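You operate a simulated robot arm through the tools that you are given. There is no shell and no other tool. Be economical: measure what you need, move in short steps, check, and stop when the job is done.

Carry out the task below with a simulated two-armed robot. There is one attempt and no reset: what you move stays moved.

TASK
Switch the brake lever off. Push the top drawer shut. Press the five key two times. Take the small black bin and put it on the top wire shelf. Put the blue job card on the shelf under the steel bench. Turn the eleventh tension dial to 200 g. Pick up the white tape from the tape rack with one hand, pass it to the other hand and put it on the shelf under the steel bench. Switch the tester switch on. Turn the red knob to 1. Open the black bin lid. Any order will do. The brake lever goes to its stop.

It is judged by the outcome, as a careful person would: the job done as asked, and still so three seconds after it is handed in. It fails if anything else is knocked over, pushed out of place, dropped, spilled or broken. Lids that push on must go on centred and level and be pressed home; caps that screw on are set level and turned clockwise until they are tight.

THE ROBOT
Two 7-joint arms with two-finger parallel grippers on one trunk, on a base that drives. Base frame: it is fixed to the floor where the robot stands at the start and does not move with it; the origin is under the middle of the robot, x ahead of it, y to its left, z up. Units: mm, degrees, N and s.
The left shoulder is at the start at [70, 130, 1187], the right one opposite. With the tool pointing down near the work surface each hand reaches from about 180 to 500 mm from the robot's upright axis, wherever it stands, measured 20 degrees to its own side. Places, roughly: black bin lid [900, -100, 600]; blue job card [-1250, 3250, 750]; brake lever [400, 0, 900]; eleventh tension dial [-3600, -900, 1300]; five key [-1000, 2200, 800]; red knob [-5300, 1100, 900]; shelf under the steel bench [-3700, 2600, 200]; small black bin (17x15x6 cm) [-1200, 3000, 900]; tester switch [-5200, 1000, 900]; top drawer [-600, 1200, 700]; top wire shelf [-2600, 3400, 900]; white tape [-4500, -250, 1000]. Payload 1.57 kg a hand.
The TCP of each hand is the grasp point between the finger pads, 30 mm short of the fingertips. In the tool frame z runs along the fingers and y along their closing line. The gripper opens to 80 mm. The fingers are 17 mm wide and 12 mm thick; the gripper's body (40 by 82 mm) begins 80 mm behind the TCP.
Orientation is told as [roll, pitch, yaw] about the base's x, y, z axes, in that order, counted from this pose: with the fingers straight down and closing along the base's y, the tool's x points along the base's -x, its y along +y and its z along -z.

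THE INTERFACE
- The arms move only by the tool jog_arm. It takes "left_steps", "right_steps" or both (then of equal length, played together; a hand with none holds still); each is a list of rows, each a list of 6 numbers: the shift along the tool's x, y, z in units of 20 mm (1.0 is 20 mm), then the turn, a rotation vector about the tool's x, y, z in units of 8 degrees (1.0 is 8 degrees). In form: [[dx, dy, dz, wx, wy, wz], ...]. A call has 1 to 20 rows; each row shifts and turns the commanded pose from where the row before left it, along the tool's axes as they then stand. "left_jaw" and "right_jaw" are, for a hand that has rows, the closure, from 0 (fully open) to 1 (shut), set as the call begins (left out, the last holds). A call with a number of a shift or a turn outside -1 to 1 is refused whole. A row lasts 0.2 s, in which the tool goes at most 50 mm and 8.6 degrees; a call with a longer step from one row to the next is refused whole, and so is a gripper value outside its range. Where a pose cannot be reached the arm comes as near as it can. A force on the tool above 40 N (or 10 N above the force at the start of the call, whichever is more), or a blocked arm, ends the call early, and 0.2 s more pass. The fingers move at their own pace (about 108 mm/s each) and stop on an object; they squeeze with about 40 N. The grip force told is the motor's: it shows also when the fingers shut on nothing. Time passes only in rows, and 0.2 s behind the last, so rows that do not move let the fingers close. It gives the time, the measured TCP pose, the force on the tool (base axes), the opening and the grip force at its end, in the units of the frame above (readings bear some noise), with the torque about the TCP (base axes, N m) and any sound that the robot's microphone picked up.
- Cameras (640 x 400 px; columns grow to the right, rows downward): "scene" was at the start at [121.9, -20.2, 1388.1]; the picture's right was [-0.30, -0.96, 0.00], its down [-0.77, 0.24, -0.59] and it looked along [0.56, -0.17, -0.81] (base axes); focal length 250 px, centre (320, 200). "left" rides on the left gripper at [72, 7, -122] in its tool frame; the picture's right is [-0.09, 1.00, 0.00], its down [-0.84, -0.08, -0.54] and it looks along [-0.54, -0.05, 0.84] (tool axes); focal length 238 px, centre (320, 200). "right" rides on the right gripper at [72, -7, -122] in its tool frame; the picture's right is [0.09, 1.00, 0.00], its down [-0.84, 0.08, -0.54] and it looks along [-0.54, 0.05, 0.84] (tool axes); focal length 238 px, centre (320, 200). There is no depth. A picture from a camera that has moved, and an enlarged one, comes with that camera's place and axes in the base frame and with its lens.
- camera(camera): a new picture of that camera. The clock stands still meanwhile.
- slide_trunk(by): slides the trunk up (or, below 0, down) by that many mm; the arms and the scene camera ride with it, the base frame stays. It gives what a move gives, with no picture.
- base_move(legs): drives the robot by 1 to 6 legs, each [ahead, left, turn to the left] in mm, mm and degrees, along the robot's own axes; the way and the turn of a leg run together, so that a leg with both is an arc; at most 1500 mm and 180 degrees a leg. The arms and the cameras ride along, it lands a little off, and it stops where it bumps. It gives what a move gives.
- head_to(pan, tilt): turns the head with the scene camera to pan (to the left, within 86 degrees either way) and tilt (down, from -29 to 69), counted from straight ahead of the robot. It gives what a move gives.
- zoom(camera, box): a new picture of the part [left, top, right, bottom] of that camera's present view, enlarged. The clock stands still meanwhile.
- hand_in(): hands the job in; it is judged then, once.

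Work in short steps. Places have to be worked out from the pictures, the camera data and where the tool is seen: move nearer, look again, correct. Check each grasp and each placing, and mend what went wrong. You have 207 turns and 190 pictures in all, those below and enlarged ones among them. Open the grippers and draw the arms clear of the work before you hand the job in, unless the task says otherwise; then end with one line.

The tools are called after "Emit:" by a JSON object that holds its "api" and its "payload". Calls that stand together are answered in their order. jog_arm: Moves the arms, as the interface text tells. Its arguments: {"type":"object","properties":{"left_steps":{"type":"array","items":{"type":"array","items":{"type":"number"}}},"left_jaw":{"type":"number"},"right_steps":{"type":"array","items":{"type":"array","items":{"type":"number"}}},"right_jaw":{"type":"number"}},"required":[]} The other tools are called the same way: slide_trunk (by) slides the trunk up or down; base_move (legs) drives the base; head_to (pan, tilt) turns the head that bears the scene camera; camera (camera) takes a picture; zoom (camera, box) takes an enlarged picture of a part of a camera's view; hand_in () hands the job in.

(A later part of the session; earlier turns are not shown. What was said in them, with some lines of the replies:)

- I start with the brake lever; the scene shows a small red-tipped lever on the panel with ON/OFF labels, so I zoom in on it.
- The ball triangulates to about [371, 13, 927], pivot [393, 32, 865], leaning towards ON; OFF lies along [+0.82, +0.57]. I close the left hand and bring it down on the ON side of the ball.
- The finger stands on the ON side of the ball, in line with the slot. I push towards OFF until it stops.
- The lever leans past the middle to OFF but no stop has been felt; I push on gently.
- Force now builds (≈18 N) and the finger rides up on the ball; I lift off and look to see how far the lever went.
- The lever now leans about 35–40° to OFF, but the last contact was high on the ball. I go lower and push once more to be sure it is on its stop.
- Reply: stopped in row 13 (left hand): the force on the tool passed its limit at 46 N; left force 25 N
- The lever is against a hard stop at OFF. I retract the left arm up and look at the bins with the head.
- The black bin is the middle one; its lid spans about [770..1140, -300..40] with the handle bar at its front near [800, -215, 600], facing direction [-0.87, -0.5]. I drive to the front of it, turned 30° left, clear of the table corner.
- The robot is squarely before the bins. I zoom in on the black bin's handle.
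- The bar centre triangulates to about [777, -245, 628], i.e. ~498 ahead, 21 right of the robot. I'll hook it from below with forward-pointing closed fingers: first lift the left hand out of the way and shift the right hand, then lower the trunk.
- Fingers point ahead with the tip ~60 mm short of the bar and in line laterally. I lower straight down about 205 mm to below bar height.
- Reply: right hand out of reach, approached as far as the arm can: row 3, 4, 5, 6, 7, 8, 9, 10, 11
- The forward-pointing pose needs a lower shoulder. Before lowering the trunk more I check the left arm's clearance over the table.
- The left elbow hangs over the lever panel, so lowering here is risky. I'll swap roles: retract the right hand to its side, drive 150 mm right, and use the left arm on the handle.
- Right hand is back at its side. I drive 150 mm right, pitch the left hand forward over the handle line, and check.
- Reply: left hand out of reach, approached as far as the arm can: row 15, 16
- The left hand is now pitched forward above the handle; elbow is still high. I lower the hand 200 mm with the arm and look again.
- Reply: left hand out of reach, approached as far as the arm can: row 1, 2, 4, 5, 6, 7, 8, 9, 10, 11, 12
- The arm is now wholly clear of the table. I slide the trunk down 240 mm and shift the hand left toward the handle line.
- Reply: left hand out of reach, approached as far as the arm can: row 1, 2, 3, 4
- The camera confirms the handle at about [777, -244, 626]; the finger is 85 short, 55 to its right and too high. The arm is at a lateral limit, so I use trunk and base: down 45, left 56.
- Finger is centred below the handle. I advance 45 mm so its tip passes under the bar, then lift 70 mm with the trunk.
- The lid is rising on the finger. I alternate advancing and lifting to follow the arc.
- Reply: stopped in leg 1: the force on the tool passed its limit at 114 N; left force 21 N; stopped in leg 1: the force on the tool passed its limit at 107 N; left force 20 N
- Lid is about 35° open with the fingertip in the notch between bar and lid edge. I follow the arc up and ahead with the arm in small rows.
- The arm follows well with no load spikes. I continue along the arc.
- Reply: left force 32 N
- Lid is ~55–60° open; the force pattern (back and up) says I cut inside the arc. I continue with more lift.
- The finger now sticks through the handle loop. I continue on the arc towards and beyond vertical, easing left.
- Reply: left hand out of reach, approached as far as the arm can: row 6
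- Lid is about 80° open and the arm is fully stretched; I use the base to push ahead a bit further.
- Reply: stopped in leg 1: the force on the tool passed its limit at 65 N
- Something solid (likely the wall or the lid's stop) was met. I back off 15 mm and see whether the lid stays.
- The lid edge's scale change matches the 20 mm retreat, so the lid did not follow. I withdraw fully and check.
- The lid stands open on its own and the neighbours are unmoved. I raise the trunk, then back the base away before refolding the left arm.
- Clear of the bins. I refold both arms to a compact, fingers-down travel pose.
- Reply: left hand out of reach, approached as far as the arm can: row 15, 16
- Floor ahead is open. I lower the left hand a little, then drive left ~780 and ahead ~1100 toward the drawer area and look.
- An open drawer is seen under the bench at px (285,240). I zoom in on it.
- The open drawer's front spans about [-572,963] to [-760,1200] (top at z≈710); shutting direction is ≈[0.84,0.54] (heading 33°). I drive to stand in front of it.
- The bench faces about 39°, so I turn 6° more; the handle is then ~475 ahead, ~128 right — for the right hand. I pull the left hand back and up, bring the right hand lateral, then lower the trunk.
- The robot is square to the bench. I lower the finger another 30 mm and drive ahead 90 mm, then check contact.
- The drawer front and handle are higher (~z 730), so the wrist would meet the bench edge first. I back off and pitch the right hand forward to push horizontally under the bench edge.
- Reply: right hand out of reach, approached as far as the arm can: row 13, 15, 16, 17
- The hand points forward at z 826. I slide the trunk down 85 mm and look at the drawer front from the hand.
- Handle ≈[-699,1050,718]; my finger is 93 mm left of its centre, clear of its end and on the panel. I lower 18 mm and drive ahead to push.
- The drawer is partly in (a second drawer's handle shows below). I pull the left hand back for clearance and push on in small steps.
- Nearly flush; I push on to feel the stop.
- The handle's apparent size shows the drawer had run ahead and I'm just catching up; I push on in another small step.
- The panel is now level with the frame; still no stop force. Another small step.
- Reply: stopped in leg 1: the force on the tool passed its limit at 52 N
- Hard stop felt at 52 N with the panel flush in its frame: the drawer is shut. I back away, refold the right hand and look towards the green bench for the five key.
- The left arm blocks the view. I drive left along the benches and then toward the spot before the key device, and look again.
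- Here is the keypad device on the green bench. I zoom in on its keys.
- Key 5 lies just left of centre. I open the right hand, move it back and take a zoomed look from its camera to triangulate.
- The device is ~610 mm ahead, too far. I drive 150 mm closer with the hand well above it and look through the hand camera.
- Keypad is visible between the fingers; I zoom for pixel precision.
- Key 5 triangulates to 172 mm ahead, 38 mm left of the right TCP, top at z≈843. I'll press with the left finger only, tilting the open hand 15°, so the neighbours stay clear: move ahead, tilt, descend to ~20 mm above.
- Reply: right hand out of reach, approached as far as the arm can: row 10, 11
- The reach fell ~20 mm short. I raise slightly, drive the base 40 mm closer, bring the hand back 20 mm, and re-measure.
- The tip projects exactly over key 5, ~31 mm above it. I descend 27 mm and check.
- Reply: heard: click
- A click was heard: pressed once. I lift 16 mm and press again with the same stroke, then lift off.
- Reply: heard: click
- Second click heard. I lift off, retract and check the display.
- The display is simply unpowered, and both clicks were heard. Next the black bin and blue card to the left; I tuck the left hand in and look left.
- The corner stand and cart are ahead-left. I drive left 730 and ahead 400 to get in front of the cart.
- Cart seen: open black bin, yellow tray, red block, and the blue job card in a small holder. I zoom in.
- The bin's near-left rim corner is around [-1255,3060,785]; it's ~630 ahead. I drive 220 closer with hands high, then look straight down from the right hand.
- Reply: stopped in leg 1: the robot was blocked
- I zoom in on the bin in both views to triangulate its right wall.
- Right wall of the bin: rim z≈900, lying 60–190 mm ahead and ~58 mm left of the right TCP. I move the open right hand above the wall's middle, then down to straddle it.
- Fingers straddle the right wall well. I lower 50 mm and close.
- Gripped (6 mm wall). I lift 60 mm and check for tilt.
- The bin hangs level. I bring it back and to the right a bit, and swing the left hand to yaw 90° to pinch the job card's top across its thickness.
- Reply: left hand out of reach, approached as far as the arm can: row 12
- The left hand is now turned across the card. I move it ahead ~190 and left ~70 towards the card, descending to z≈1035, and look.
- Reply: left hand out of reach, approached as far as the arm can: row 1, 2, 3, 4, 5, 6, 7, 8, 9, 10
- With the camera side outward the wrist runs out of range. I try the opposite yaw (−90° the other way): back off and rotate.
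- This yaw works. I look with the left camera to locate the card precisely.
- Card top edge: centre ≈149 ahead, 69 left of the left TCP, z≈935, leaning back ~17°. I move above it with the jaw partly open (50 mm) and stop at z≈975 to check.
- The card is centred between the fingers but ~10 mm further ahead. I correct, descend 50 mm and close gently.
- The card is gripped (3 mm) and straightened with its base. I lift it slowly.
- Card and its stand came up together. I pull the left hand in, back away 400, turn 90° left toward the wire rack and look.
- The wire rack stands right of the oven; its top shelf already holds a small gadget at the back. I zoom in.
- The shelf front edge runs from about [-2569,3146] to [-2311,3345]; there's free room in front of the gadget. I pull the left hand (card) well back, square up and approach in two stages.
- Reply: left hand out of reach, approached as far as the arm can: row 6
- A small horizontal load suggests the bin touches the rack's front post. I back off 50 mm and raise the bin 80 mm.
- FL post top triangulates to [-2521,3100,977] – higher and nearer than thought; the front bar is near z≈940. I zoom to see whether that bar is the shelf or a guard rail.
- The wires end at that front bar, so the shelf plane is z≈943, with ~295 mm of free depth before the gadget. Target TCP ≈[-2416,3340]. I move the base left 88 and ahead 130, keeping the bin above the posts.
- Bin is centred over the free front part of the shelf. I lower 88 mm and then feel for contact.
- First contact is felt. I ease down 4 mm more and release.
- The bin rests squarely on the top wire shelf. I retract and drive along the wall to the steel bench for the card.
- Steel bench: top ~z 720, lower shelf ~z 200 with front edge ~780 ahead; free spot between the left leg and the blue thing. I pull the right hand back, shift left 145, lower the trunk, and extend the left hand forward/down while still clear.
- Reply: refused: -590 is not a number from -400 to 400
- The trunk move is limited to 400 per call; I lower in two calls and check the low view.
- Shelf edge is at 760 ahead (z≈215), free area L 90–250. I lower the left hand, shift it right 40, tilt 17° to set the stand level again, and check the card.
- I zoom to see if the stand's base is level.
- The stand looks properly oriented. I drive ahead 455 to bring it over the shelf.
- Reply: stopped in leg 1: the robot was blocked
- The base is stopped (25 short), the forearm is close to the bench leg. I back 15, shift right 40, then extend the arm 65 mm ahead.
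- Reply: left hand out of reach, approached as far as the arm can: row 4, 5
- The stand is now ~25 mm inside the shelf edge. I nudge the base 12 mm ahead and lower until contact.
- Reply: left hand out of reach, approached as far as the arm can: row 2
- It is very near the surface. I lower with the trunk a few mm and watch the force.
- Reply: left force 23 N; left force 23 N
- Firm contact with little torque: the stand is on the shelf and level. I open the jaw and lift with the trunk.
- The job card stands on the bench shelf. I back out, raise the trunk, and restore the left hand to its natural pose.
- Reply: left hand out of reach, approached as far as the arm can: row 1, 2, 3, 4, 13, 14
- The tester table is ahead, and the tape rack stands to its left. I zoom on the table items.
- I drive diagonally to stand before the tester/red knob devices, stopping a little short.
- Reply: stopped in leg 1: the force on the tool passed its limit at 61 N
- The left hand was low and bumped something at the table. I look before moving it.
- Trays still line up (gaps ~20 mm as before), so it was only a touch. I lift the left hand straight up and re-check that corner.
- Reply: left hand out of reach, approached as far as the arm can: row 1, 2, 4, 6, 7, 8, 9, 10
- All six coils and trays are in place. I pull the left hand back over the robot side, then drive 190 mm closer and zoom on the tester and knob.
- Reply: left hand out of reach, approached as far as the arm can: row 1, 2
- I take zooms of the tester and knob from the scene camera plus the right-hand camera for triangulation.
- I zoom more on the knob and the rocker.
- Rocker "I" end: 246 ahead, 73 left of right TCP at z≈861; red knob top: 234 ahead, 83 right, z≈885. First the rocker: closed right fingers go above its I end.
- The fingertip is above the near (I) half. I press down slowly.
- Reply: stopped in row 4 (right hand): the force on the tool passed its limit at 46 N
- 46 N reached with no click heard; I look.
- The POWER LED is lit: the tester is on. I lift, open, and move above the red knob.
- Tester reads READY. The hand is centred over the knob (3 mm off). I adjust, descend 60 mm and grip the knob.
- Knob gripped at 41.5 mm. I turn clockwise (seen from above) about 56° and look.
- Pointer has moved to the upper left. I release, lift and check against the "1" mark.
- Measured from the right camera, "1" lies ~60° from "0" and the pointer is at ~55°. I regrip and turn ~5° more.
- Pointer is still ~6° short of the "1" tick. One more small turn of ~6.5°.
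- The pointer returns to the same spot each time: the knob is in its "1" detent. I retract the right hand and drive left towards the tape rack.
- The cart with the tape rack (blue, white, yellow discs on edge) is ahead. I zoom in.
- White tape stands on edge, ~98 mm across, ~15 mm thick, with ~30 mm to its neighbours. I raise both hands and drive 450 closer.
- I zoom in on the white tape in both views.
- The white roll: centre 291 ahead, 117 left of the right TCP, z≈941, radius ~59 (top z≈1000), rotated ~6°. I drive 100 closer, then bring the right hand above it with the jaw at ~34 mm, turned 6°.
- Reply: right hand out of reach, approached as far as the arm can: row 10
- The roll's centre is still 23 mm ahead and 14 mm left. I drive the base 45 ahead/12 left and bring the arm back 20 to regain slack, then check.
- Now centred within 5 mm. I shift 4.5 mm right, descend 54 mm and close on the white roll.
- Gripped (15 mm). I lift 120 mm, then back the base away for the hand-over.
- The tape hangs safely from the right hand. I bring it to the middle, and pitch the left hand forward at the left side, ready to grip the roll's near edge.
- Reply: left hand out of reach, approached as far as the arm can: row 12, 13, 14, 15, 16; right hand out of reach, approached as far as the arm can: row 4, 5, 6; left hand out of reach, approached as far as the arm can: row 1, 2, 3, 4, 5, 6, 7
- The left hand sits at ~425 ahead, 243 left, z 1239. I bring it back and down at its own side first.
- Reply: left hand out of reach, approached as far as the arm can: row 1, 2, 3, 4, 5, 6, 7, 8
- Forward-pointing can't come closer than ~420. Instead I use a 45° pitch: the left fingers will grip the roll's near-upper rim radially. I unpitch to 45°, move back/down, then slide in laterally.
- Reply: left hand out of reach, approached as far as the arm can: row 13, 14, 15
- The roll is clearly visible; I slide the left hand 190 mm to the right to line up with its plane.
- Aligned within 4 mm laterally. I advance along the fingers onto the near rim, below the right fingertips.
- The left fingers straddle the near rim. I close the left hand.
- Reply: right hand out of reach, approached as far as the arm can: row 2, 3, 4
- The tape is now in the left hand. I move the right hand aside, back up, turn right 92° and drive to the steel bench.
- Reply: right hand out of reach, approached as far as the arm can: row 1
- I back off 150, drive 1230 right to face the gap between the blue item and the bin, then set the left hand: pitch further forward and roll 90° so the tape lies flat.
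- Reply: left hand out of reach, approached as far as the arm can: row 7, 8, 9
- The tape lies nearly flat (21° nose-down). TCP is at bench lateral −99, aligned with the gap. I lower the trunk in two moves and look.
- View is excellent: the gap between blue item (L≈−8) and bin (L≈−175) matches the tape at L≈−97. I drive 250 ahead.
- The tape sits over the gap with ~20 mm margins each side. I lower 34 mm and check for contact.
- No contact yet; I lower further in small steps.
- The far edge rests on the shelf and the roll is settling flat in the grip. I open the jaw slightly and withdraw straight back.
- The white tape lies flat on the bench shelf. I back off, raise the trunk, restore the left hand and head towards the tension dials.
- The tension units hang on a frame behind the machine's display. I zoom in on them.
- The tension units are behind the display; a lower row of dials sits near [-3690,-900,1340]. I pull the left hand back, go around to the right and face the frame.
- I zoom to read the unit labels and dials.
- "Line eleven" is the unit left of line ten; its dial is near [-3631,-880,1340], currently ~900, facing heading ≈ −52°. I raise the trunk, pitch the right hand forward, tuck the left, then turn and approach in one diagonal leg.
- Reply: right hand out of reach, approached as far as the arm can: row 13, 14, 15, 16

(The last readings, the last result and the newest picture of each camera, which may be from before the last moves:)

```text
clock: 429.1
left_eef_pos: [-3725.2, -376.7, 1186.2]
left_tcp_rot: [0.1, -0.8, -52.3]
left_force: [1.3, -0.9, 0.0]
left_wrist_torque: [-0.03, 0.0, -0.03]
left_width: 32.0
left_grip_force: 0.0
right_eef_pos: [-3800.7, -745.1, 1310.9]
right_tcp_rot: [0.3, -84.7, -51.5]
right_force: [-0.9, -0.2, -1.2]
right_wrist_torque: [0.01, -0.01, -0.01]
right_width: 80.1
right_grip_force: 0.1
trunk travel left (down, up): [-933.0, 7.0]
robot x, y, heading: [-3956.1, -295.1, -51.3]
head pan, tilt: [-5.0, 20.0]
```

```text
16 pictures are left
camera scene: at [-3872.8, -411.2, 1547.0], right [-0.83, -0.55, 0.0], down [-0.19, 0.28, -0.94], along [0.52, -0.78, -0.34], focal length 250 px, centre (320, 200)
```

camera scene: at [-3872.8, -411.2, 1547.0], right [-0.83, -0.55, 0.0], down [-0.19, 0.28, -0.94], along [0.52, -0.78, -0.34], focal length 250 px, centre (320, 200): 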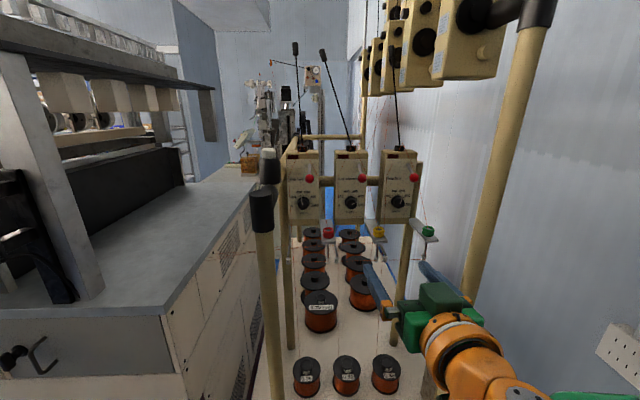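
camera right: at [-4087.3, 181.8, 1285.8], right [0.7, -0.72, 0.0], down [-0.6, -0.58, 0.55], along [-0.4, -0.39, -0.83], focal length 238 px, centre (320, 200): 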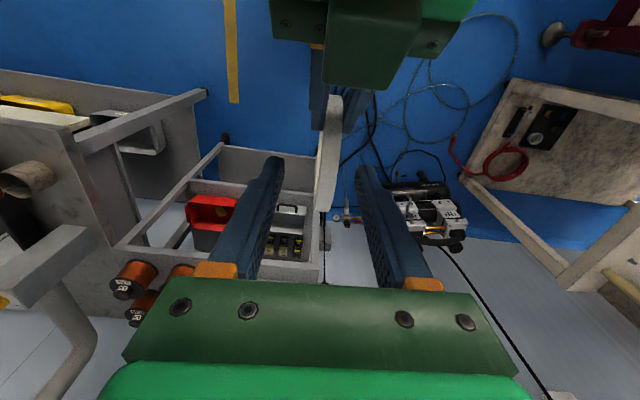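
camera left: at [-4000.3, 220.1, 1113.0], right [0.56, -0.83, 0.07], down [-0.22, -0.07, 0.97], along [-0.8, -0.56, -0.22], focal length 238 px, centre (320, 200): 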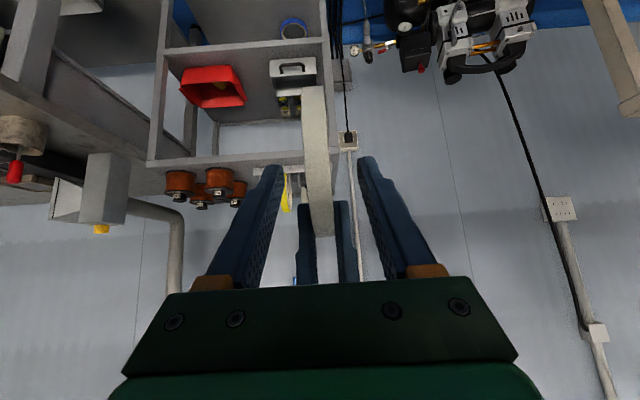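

Now the units stand squarely before me: eleven is the middle one. I zoom to get its dial precisely.

Emit:
{"api": "zoom", "payload": {"camera": "scene", "box": [310, 130, 430, 250]}}

Emit:
{"api": "zoom", "payload": {"camera": "right", "box": [240, 0, 480, 200]}}

```text
3.33 times, centred on (370, 190) of scene
camera zoom: at [-3872.8, -411.2, 1547.0], right [-0.83, -0.55, 0.0], down [-0.19, 0.28, -0.94], along [0.52, -0.78, -0.34], focal length 835 px, centre (153, 233)
```

zoom: 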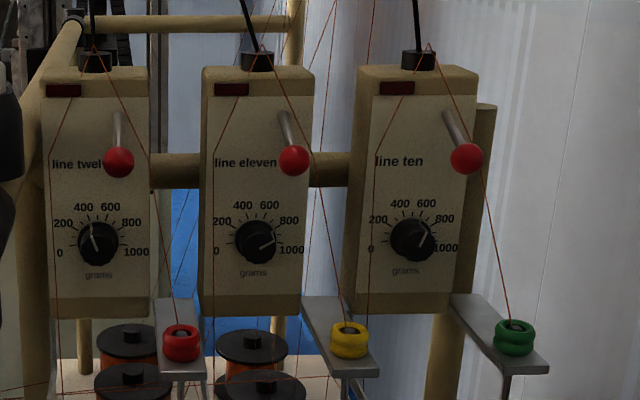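

```text
2.00 times, centred on (360, 100) of right
camera zoom: at [-3886.9, -649.8, 1251.9], right [0.77, 0.63, -0.09], down [-0.23, 0.41, 0.88], along [0.59, -0.66, 0.46], focal length 477 px, centre (240, 400)
```

zoom: 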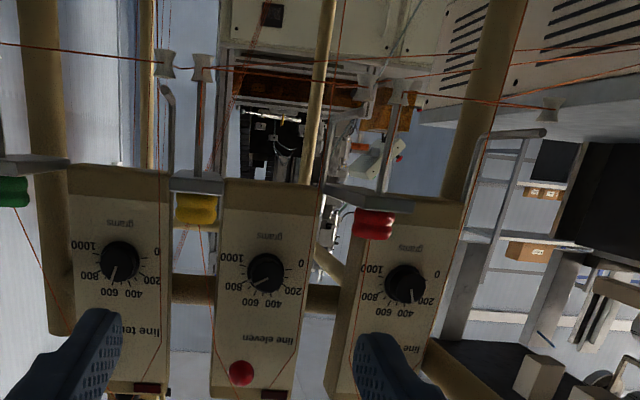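

Dial eleven's knob: [-3623,-920,1336], i.e. 248 ahead, 30 left, 25 up of the right TCP. I roll the hand +64° for the coming counter-clockwise turn, drive 60 ahead, extend to ~20 mm short of the knob with the jaw at 44 mm, and check.

Emit:
{"api": "jog_arm", "payload": {"right_steps": [[-0.63, 0.5, 0, 0, 0, 0], [-0.63, 0.5, 0, 0, 0, 0], [-0.63, 0.5, 0, 0, 0, 0], [0, 0, 0, 0, 0, 1], [0, 0, 0, 0, 0, 1], [0, 0, 0, 0, 0, 1], [0, 0, 0, 0, 0, 1], [0, 0, 0, 0, 0, 1], [0, 0, 0, 0, 0, 1], [0, 0, 0, 0, 0, 1], [0, 0, 0, 0, 0, 1], [0, 0, 1, 0, 0, 0], [0, 0, 1, 0, 0, 0], [0, 0, 1, 0, 0, 0], [0, 0, 0, 0, 0, 0]], "right_jaw": 0.45}}

Emit:
{"api": "camera", "payload": {"camera": "right"}}

```text
clock: 432.3
left_eef_pos: [-3723.9, -377.7, 1185.7]
left_tcp_rot: [0.0, -0.9, -52.3]
left_force: [0.0, 0.3, 0.2]
left_wrist_torque: [0.02, -0.01, 0.01]
left_width: 32.2
left_grip_force: 0.1
right_eef_pos: [-3738.3, -775.2, 1344.0]
right_tcp_rot: [84.1, -25.8, -138.4]
right_force: [0.0, 0.0, -0.5]
right_wrist_torque: [0.01, 0.01, -0.01]
right_width: 44.4
right_grip_force: 0.1
trunk travel left (down, up): [-933.0, 7.0]
robot x, y, heading: [-3954.7, -295.4, -51.3]
head pan, tilt: [-5.0, 20.0]
```

```text
13 pictures are left
camera right: at [-3768.6, -639.9, 1318.2], right [0.45, 0.26, 0.85], down [-0.87, -0.06, 0.48], along [0.18, -0.96, 0.2], focal length 238 px, centre (320, 200)
```

right: 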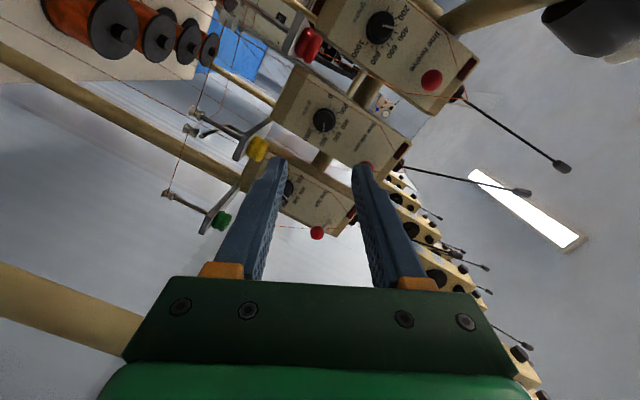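

The knob lies straight ahead: 185 mm along the fingers, consistent in all views. I advance 126 mm and check reach.

Emit:
{"api": "jog_arm", "payload": {"right_steps": [[-0.02, 0.045, 0.9, 0, 0, 0], [-0.02, 0.045, 0.9, 0, 0, 0], [-0.02, 0.045, 0.9, 0, 0, 0], [-0.02, 0.045, 0.9, 0, 0, 0], [-0.02, 0.045, 0.9, 0, 0, 0], [-0.02, 0.045, 0.9, 0, 0, 0], [-0.02, 0.045, 0.9, 0, 0, 0], [0, 0, 0, 0, 0, 0]]}}

Emit:
{"api": "camera", "payload": {"camera": "right"}}

```text
clock: 434.1
left_eef_pos: [-3725.3, -376.9, 1186.4]
left_tcp_rot: [0.1, -0.8, -52.2]
left_force: [-0.4, -0.1, 0.0]
left_wrist_torque: [0.01, -0.02, -0.02]
left_width: 32.0
left_grip_force: 0.0
right_eef_pos: [-3659.0, -873.4, 1340.0]
right_tcp_rot: [84.1, -25.8, -138.5]
right_force: [0.4, 0.0, 0.2]
right_wrist_torque: [0.02, 0.03, 0.02]
right_width: 43.9
right_grip_force: 0.0
trunk travel left (down, up): [-933.0, 7.0]
robot x, y, heading: [-3961.0, -294.0, -51.2]
head pan, tilt: [-5.0, 20.0]
```

```text
12 pictures are left
camera right: at [-3688.9, -738.2, 1313.5], right [0.45, 0.26, 0.85], down [-0.87, -0.06, 0.48], along [0.18, -0.96, 0.2], focal length 238 px, centre (320, 200)
```

right: 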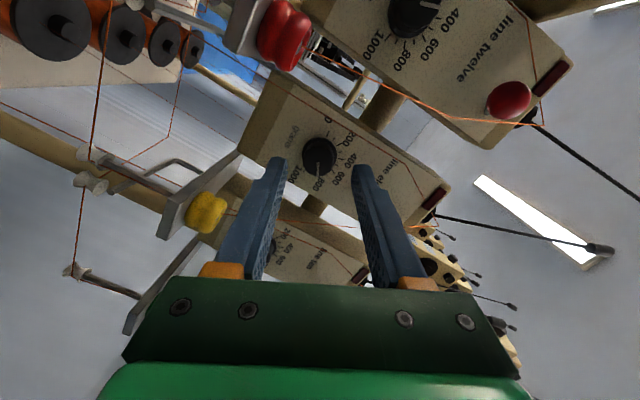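

The knob is centred between the fingertips, 29 mm ahead of them. I advance 42 mm and close on it.

Emit:
{"api": "jog_arm", "payload": {"right_steps": [[0, 0, 0.7, 0, 0, 0], [0, 0, 0.7, 0, 0, 0], [0, 0, 0.7, 0, 0, 0], [0, 0, 0, 0, 0, 0]]}}

Emit:
{"api": "jog_arm", "payload": {"right_steps": [[0, 0, 0, 0, 0, 0], [0, 0, 0, 0, 0, 0], [0, 0, 0, 0, 0, 0]], "right_jaw": 1}}

Emit:
{"api": "zoom", "payload": {"camera": "right", "box": [260, 80, 400, 200]}}

```text
clock: 435.1
left_eef_pos: [-3726.0, -376.2, 1186.8]
left_tcp_rot: [0.1, -0.8, -52.3]
left_force: [0.8, 0.1, -0.4]
left_wrist_torque: [0.0, -0.02, 0.01]
left_width: 31.9
left_grip_force: 0.0
right_eef_pos: [-3634.0, -905.0, 1336.7]
right_tcp_rot: [84.1, -25.9, -138.5]
right_force: [-0.9, 1.4, -0.1]
right_wrist_torque: [-0.03, -0.01, 0.03]
right_width: 44.1
right_grip_force: 0.1
trunk travel left (down, up): [-933.0, 7.0]
robot x, y, heading: [-3956.0, -294.1, -51.6]
head pan, tilt: [-5.0, 20.0]
```

```text
clock: 435.9
left_eef_pos: [-3726.7, -377.2, 1187.7]
left_tcp_rot: [0.0, -0.8, -52.3]
left_force: [0.0, 1.0, -1.2]
left_wrist_torque: [-0.01, 0.01, -0.05]
left_width: 31.9
left_grip_force: 0.1
right_eef_pos: [-3635.1, -904.9, 1336.1]
right_tcp_rot: [84.2, -25.8, -138.7]
right_force: [-2.9, 3.9, -4.2]
right_wrist_torque: [0.05, 0.04, -0.16]
right_width: 29.0
right_grip_force: 38.9
trunk travel left (down, up): [-933.0, 7.0]
robot x, y, heading: [-3959.4, -297.2, -51.4]
head pan, tilt: [-5.0, 20.0]
```

```text
3.33 times, centred on (330, 140) of right
camera zoom: at [-3664.3, -770.1, 1310.4], right [0.45, 0.26, 0.85], down [-0.87, -0.06, 0.48], along [0.18, -0.96, 0.2], focal length 794 px, centre (287, 400)
```

zoom: 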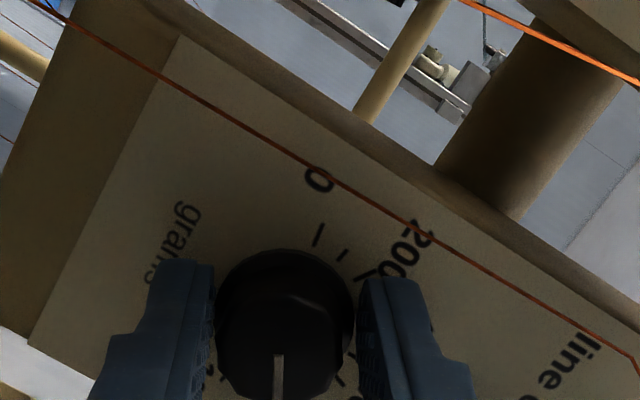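

Knob gripped; its pointer is ~34° above right (≈770 g), and 200 g lies ~120° counter-clockwise. I turn 64° first.

Emit:
{"api": "jog_arm", "payload": {"right_steps": [[0, 0, 0, 0, 0, -1], [0, 0, 0, 0, 0, -1], [0, 0, 0, 0, 0, -1], [0, 0, 0, 0, 0, -1], [0, 0, 0, 0, 0, -1], [0, 0, 0, 0, 0, -1], [0, 0, 0, 0, 0, -1], [0, 0, 0, 0, 0, -1]]}}

Emit:
{"api": "camera", "payload": {"camera": "scene"}}

```text
clock: 437.7
left_eef_pos: [-3729.6, -378.3, 1187.9]
left_tcp_rot: [0.3, -0.7, -52.4]
left_force: [-0.7, 0.6, 0.6]
left_wrist_torque: [0.01, 0.01, 0.0]
left_width: 32.1
left_grip_force: 0.1
right_eef_pos: [-3639.3, -907.3, 1333.6]
right_tcp_rot: [1.2, -84.6, -52.4]
right_force: [-14.8, 13.7, -28.3]
right_wrist_torque: [1.07, 0.81, -0.3]
right_width: 29.4
right_grip_force: 38.8
trunk travel left (down, up): [-933.0, 7.0]
robot x, y, heading: [-3954.4, -297.2, -51.5]
head pan, tilt: [-5.0, 20.0]
```

```text
10 pictures are left
camera scene: at [-3878.4, -413.2, 1547.0], right [-0.83, -0.55, 0.0], down [-0.19, 0.29, -0.94], along [0.52, -0.78, -0.34], focal length 250 px, centre (320, 200)
```

scene: 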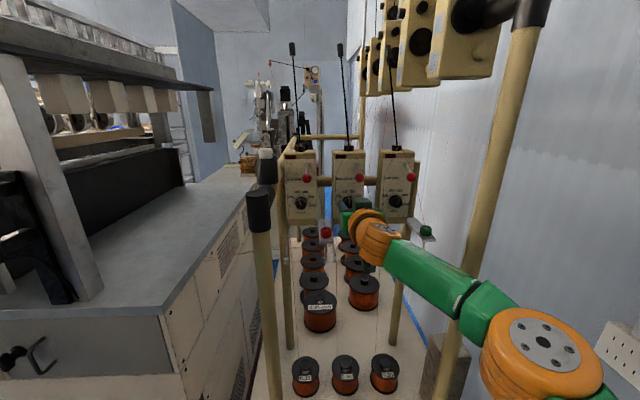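

The turn loads the tool ~35 N sideways. I release to relieve it, and look at where the pointer is.

Emit:
{"api": "jog_arm", "payload": {"right_steps": [[0, 0, 0, 0, 0, 0], [0, 0, 0, 0, 0, 0]], "right_jaw": 0.5}}

Emit:
{"api": "zoom", "payload": {"camera": "right", "box": [250, 80, 390, 200]}}

```text
clock: 438.3
left_eef_pos: [-3727.4, -377.2, 1186.5]
left_tcp_rot: [0.1, -0.7, -52.2]
left_force: [0.3, -0.7, 0.0]
left_wrist_torque: [0.01, -0.01, -0.01]
left_width: 32.0
left_grip_force: 0.1
right_eef_pos: [-3634.1, -904.2, 1337.7]
right_tcp_rot: [0.4, -84.8, -51.4]
right_force: [-1.7, 1.6, 1.6]
right_wrist_torque: [-0.1, -0.04, -0.07]
right_width: 40.1
right_grip_force: 0.1
trunk travel left (down, up): [-933.0, 7.0]
robot x, y, heading: [-3958.9, -297.0, -51.5]
head pan, tilt: [-5.0, 20.0]
```

```text
3.33 times, centred on (320, 140) of right
camera zoom: at [-3719.4, -810.5, 1276.6], right [0.77, 0.63, -0.09], down [-0.23, 0.41, 0.88], along [0.6, -0.66, 0.46], focal length 794 px, centre (320, 400)
```

zoom: 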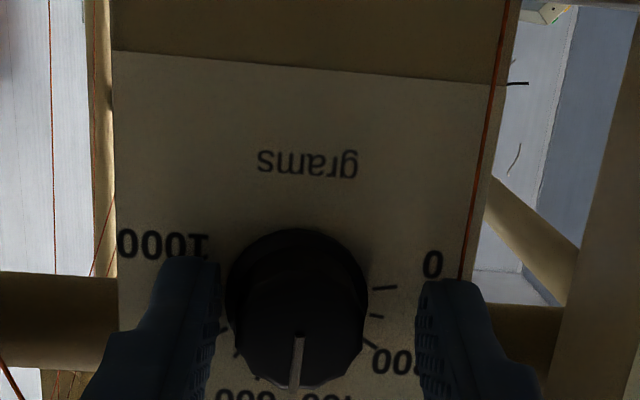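

Pointer is now straight up (~500 g), so ~63° remain. I recentre 4 mm, regrip and turn the rest.

Emit:
{"api": "jog_arm", "payload": {"right_steps": [[0, -0.2, 0, 0, 0, 0], [0, 0, 0, 0, 0, 0]]}}

Emit:
{"api": "jog_arm", "payload": {"right_steps": [[0, 0, 0, 0, 0, 0], [0, 0, 0, 0, 0, 0], [0, 0, 0, 0, 0, -1], [0, 0, 0, 0, 0, -1], [0, 0, 0, 0, 0, -1], [0, 0, 0, 0, 0, -1], [0, 0, 0, 0, 0, -1], [0, 0, 0, 0, 0, -1], [0, 0, 0, 0, 0, -1], [0, 0, 0, 0, 0, -0.8], [0, 0, 0, 0, 0, 0]], "right_jaw": 1}}

Emit:
{"api": "jog_arm", "payload": {"right_steps": [[0, 0, 0, 0, 0, 0], [0, 0, 0, 0, 0, 0]], "right_jaw": 0.45}}

Emit:
{"api": "zoom", "payload": {"camera": "right", "box": [250, 80, 390, 200]}}

```text
clock: 438.9
left_eef_pos: [-3725.7, -375.8, 1187.2]
left_tcp_rot: [0.1, -0.9, -52.3]
left_force: [0.6, -0.3, -0.3]
left_wrist_torque: [0.0, -0.02, -0.02]
left_width: 31.9
left_grip_force: 0.0
right_eef_pos: [-3637.1, -906.6, 1335.3]
right_tcp_rot: [-0.2, -84.6, -51.0]
right_force: [-0.2, 2.0, 1.5]
right_wrist_torque: [-0.08, -0.02, 0.0]
right_width: 38.6
right_grip_force: 0.0
trunk travel left (down, up): [-933.0, 7.0]
robot x, y, heading: [-3957.5, -299.8, -51.6]
head pan, tilt: [-5.0, 20.0]
```

```text
clock: 441.3
left_eef_pos: [-3728.8, -378.0, 1186.9]
left_tcp_rot: [0.2, -1.0, -52.3]
left_force: [0.9, -0.1, -0.5]
left_wrist_torque: [0.01, 0.03, -0.01]
left_width: 32.1
left_grip_force: 0.2
right_eef_pos: [-3640.5, -909.6, 1337.1]
right_tcp_rot: [-84.2, -27.6, 36.0]
right_force: [-3.7, -3.8, 8.9]
right_wrist_torque: [-0.12, -0.11, -0.62]
right_width: 28.9
right_grip_force: 39.1
trunk travel left (down, up): [-933.0, 7.0]
robot x, y, heading: [-3954.7, -296.9, -51.2]
head pan, tilt: [-5.0, 20.0]
```

```text
clock: 441.9
left_eef_pos: [-3727.6, -375.9, 1186.7]
left_tcp_rot: [0.3, -0.9, -52.3]
left_force: [-0.1, 0.2, 0.3]
left_wrist_torque: [0.01, -0.02, -0.01]
left_width: 32.4
left_grip_force: 0.0
right_eef_pos: [-3638.8, -907.7, 1334.8]
right_tcp_rot: [-83.9, -27.6, 36.2]
right_force: [-5.7, 6.5, -7.7]
right_wrist_torque: [0.17, -0.12, -0.19]
right_width: 37.2
right_grip_force: 0.1
trunk travel left (down, up): [-933.0, 7.0]
robot x, y, heading: [-3953.9, -291.8, -51.3]
head pan, tilt: [-5.0, 20.0]
```

```text
3.33 times, centred on (320, 140) of right
camera zoom: at [-3768.1, -853.6, 1319.4], right [0.24, 0.31, -0.92], down [0.28, 0.88, 0.37], along [0.93, -0.35, 0.13], focal length 794 px, centre (320, 400)
```

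zoom: 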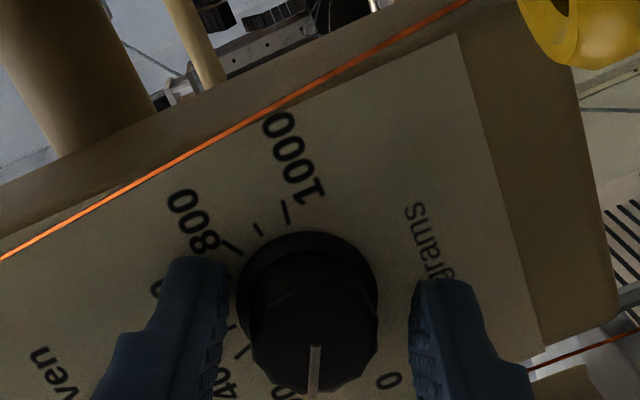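

By geometry the pointer now sits ~26° above left, i.e. at 200 g. I open fully and retract straight back, then verify.

Emit:
{"api": "jog_arm", "payload": {"right_steps": [[0, 0, 0, 0, 0, 0], [0, 0, -0.6, 0, 0, 0], [0, 0, -1, 0, 0, 0], [0, 0, -1, 0, 0, 0], [0, 0, -1, 0, 0, 0], [0, 0, -1, 0, 0, 0], [0, 0, -1, 0, 0, 0], [0, 0, -1, 0, 0, 0], [0, 0, -1, 0, 0, 0], [0, 0, -1, 0, 0, 0], [0, 0, -1, 0, 0, 0]], "right_jaw": 0.35}}

Emit:
{"api": "zoom", "payload": {"camera": "scene", "box": [320, 160, 380, 220]}}

```text
clock: 444.3
left_eef_pos: [-3725.6, -376.3, 1187.5]
left_tcp_rot: [0.0, -0.8, -52.3]
left_force: [-0.1, -0.6, -0.8]
left_wrist_torque: [-0.02, 0.01, 0.02]
left_width: 32.1
left_grip_force: 0.1
right_eef_pos: [-3756.5, -759.0, 1352.5]
right_tcp_rot: [-84.0, -27.5, 36.0]
right_force: [0.5, -0.6, -0.4]
right_wrist_torque: [0.0, 0.02, 0.02]
right_width: 52.2
right_grip_force: 0.0
trunk travel left (down, up): [-933.0, 7.0]
robot x, y, heading: [-3958.3, -296.8, -51.5]
head pan, tilt: [-5.0, 20.0]
```

```text
6.67 times, centred on (350, 190) of scene
camera zoom: at [-3873.5, -410.9, 1547.1], right [-0.83, -0.55, 0.0], down [-0.19, 0.28, -0.94], along [0.52, -0.78, -0.34], focal length 1670 px, centre (120, 267)
```

zoom: 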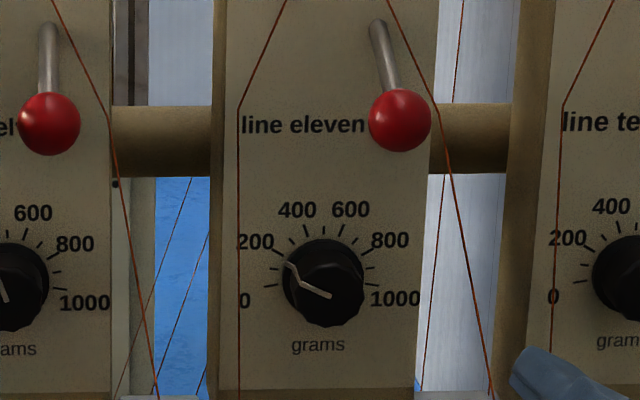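

The pointer is on the 200 g tick for line eleven. All ten jobs are done; I back off 140 mm and open both grippers.

Emit:
{"api": "base_move", "payload": {"legs": [[-140, 0, 0]]}}

Emit:
{"api": "jog_arm", "payload": {"left_steps": [[0, 0, 0, 0, 0, 0], [0, 0, 0, 0, 0, 0], [0, 0, 0, 0, 0, 0]], "left_jaw": 0, "right_steps": [[0, 0, -0.8, 0, 0, 0], [0, 0, -0.8, 0, 0, 0], [0, 0, 0, 0, 0, 0]], "right_jaw": 0}}

Emit:
{"api": "camera", "payload": {"camera": "scene"}}

```text
clock: 445.6
left_eef_pos: [-3809.0, -273.4, 1185.1]
left_tcp_rot: [0.1, -0.5, -52.2]
left_force: [-0.5, 0.1, 0.2]
left_wrist_torque: [0.02, 0.0, -0.03]
left_width: 32.0
left_grip_force: 0.1
right_eef_pos: [-3838.8, -655.1, 1351.5]
right_tcp_rot: [-83.7, -27.5, 36.0]
right_force: [0.4, -0.9, 0.3]
right_wrist_torque: [-0.01, 0.02, 0.01]
right_width: 52.0
right_grip_force: 0.1
trunk travel left (down, up): [-933.0, 7.0]
robot x, y, heading: [-4044.5, -189.3, -51.0]
head pan, tilt: [-5.0, 20.0]
```

```text
clock: 446.4
left_eef_pos: [-3812.9, -268.6, 1186.1]
left_tcp_rot: [0.1, -0.7, -52.2]
left_force: [-0.1, -0.5, -0.1]
left_wrist_torque: [-0.02, -0.02, -0.02]
left_width: 79.8
left_grip_force: 0.1
right_eef_pos: [-3862.1, -627.0, 1354.0]
right_tcp_rot: [-84.0, -27.5, 36.1]
right_force: [0.7, 0.6, -0.5]
right_wrist_torque: [-0.01, -0.02, 0.0]
right_width: 79.6
right_grip_force: 0.0
trunk travel left (down, up): [-933.0, 7.0]
robot x, y, heading: [-4045.4, -189.9, -51.3]
head pan, tilt: [-5.0, 20.0]
```

```text
6 pictures are left
camera scene: at [-3959.0, -303.3, 1547.0], right [-0.83, -0.56, 0.0], down [-0.19, 0.28, -0.94], along [0.52, -0.78, -0.34], focal length 250 px, centre (320, 200)
```

scene: 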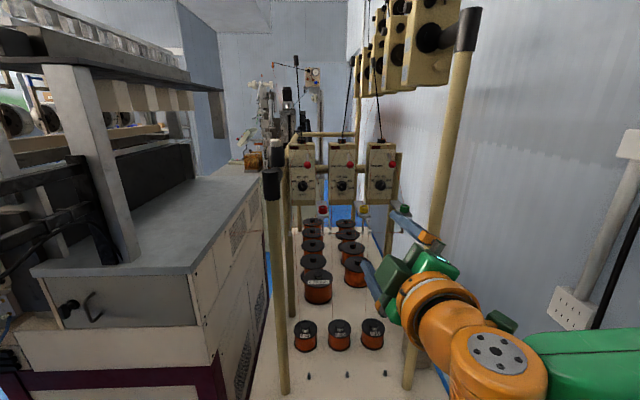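

Both grippers are open, the hands are clear, and nothing here is disturbed. I hand the job in.

Emit:
{"api": "hand_in", "payload": {}}

```text
The job is handed in.
```

All ten jobs are done and handed in: brake lever off, drawer shut, five key pressed twice, black bin on the wire shelf, job card and tape on the bench shelf, dial eleven at 200 g, tester on, red knob at 1, and black bin lid open. While moving, the left hand bumped the tester bench once and the bin touched the wire rack once; nothing looked moved afterwards.
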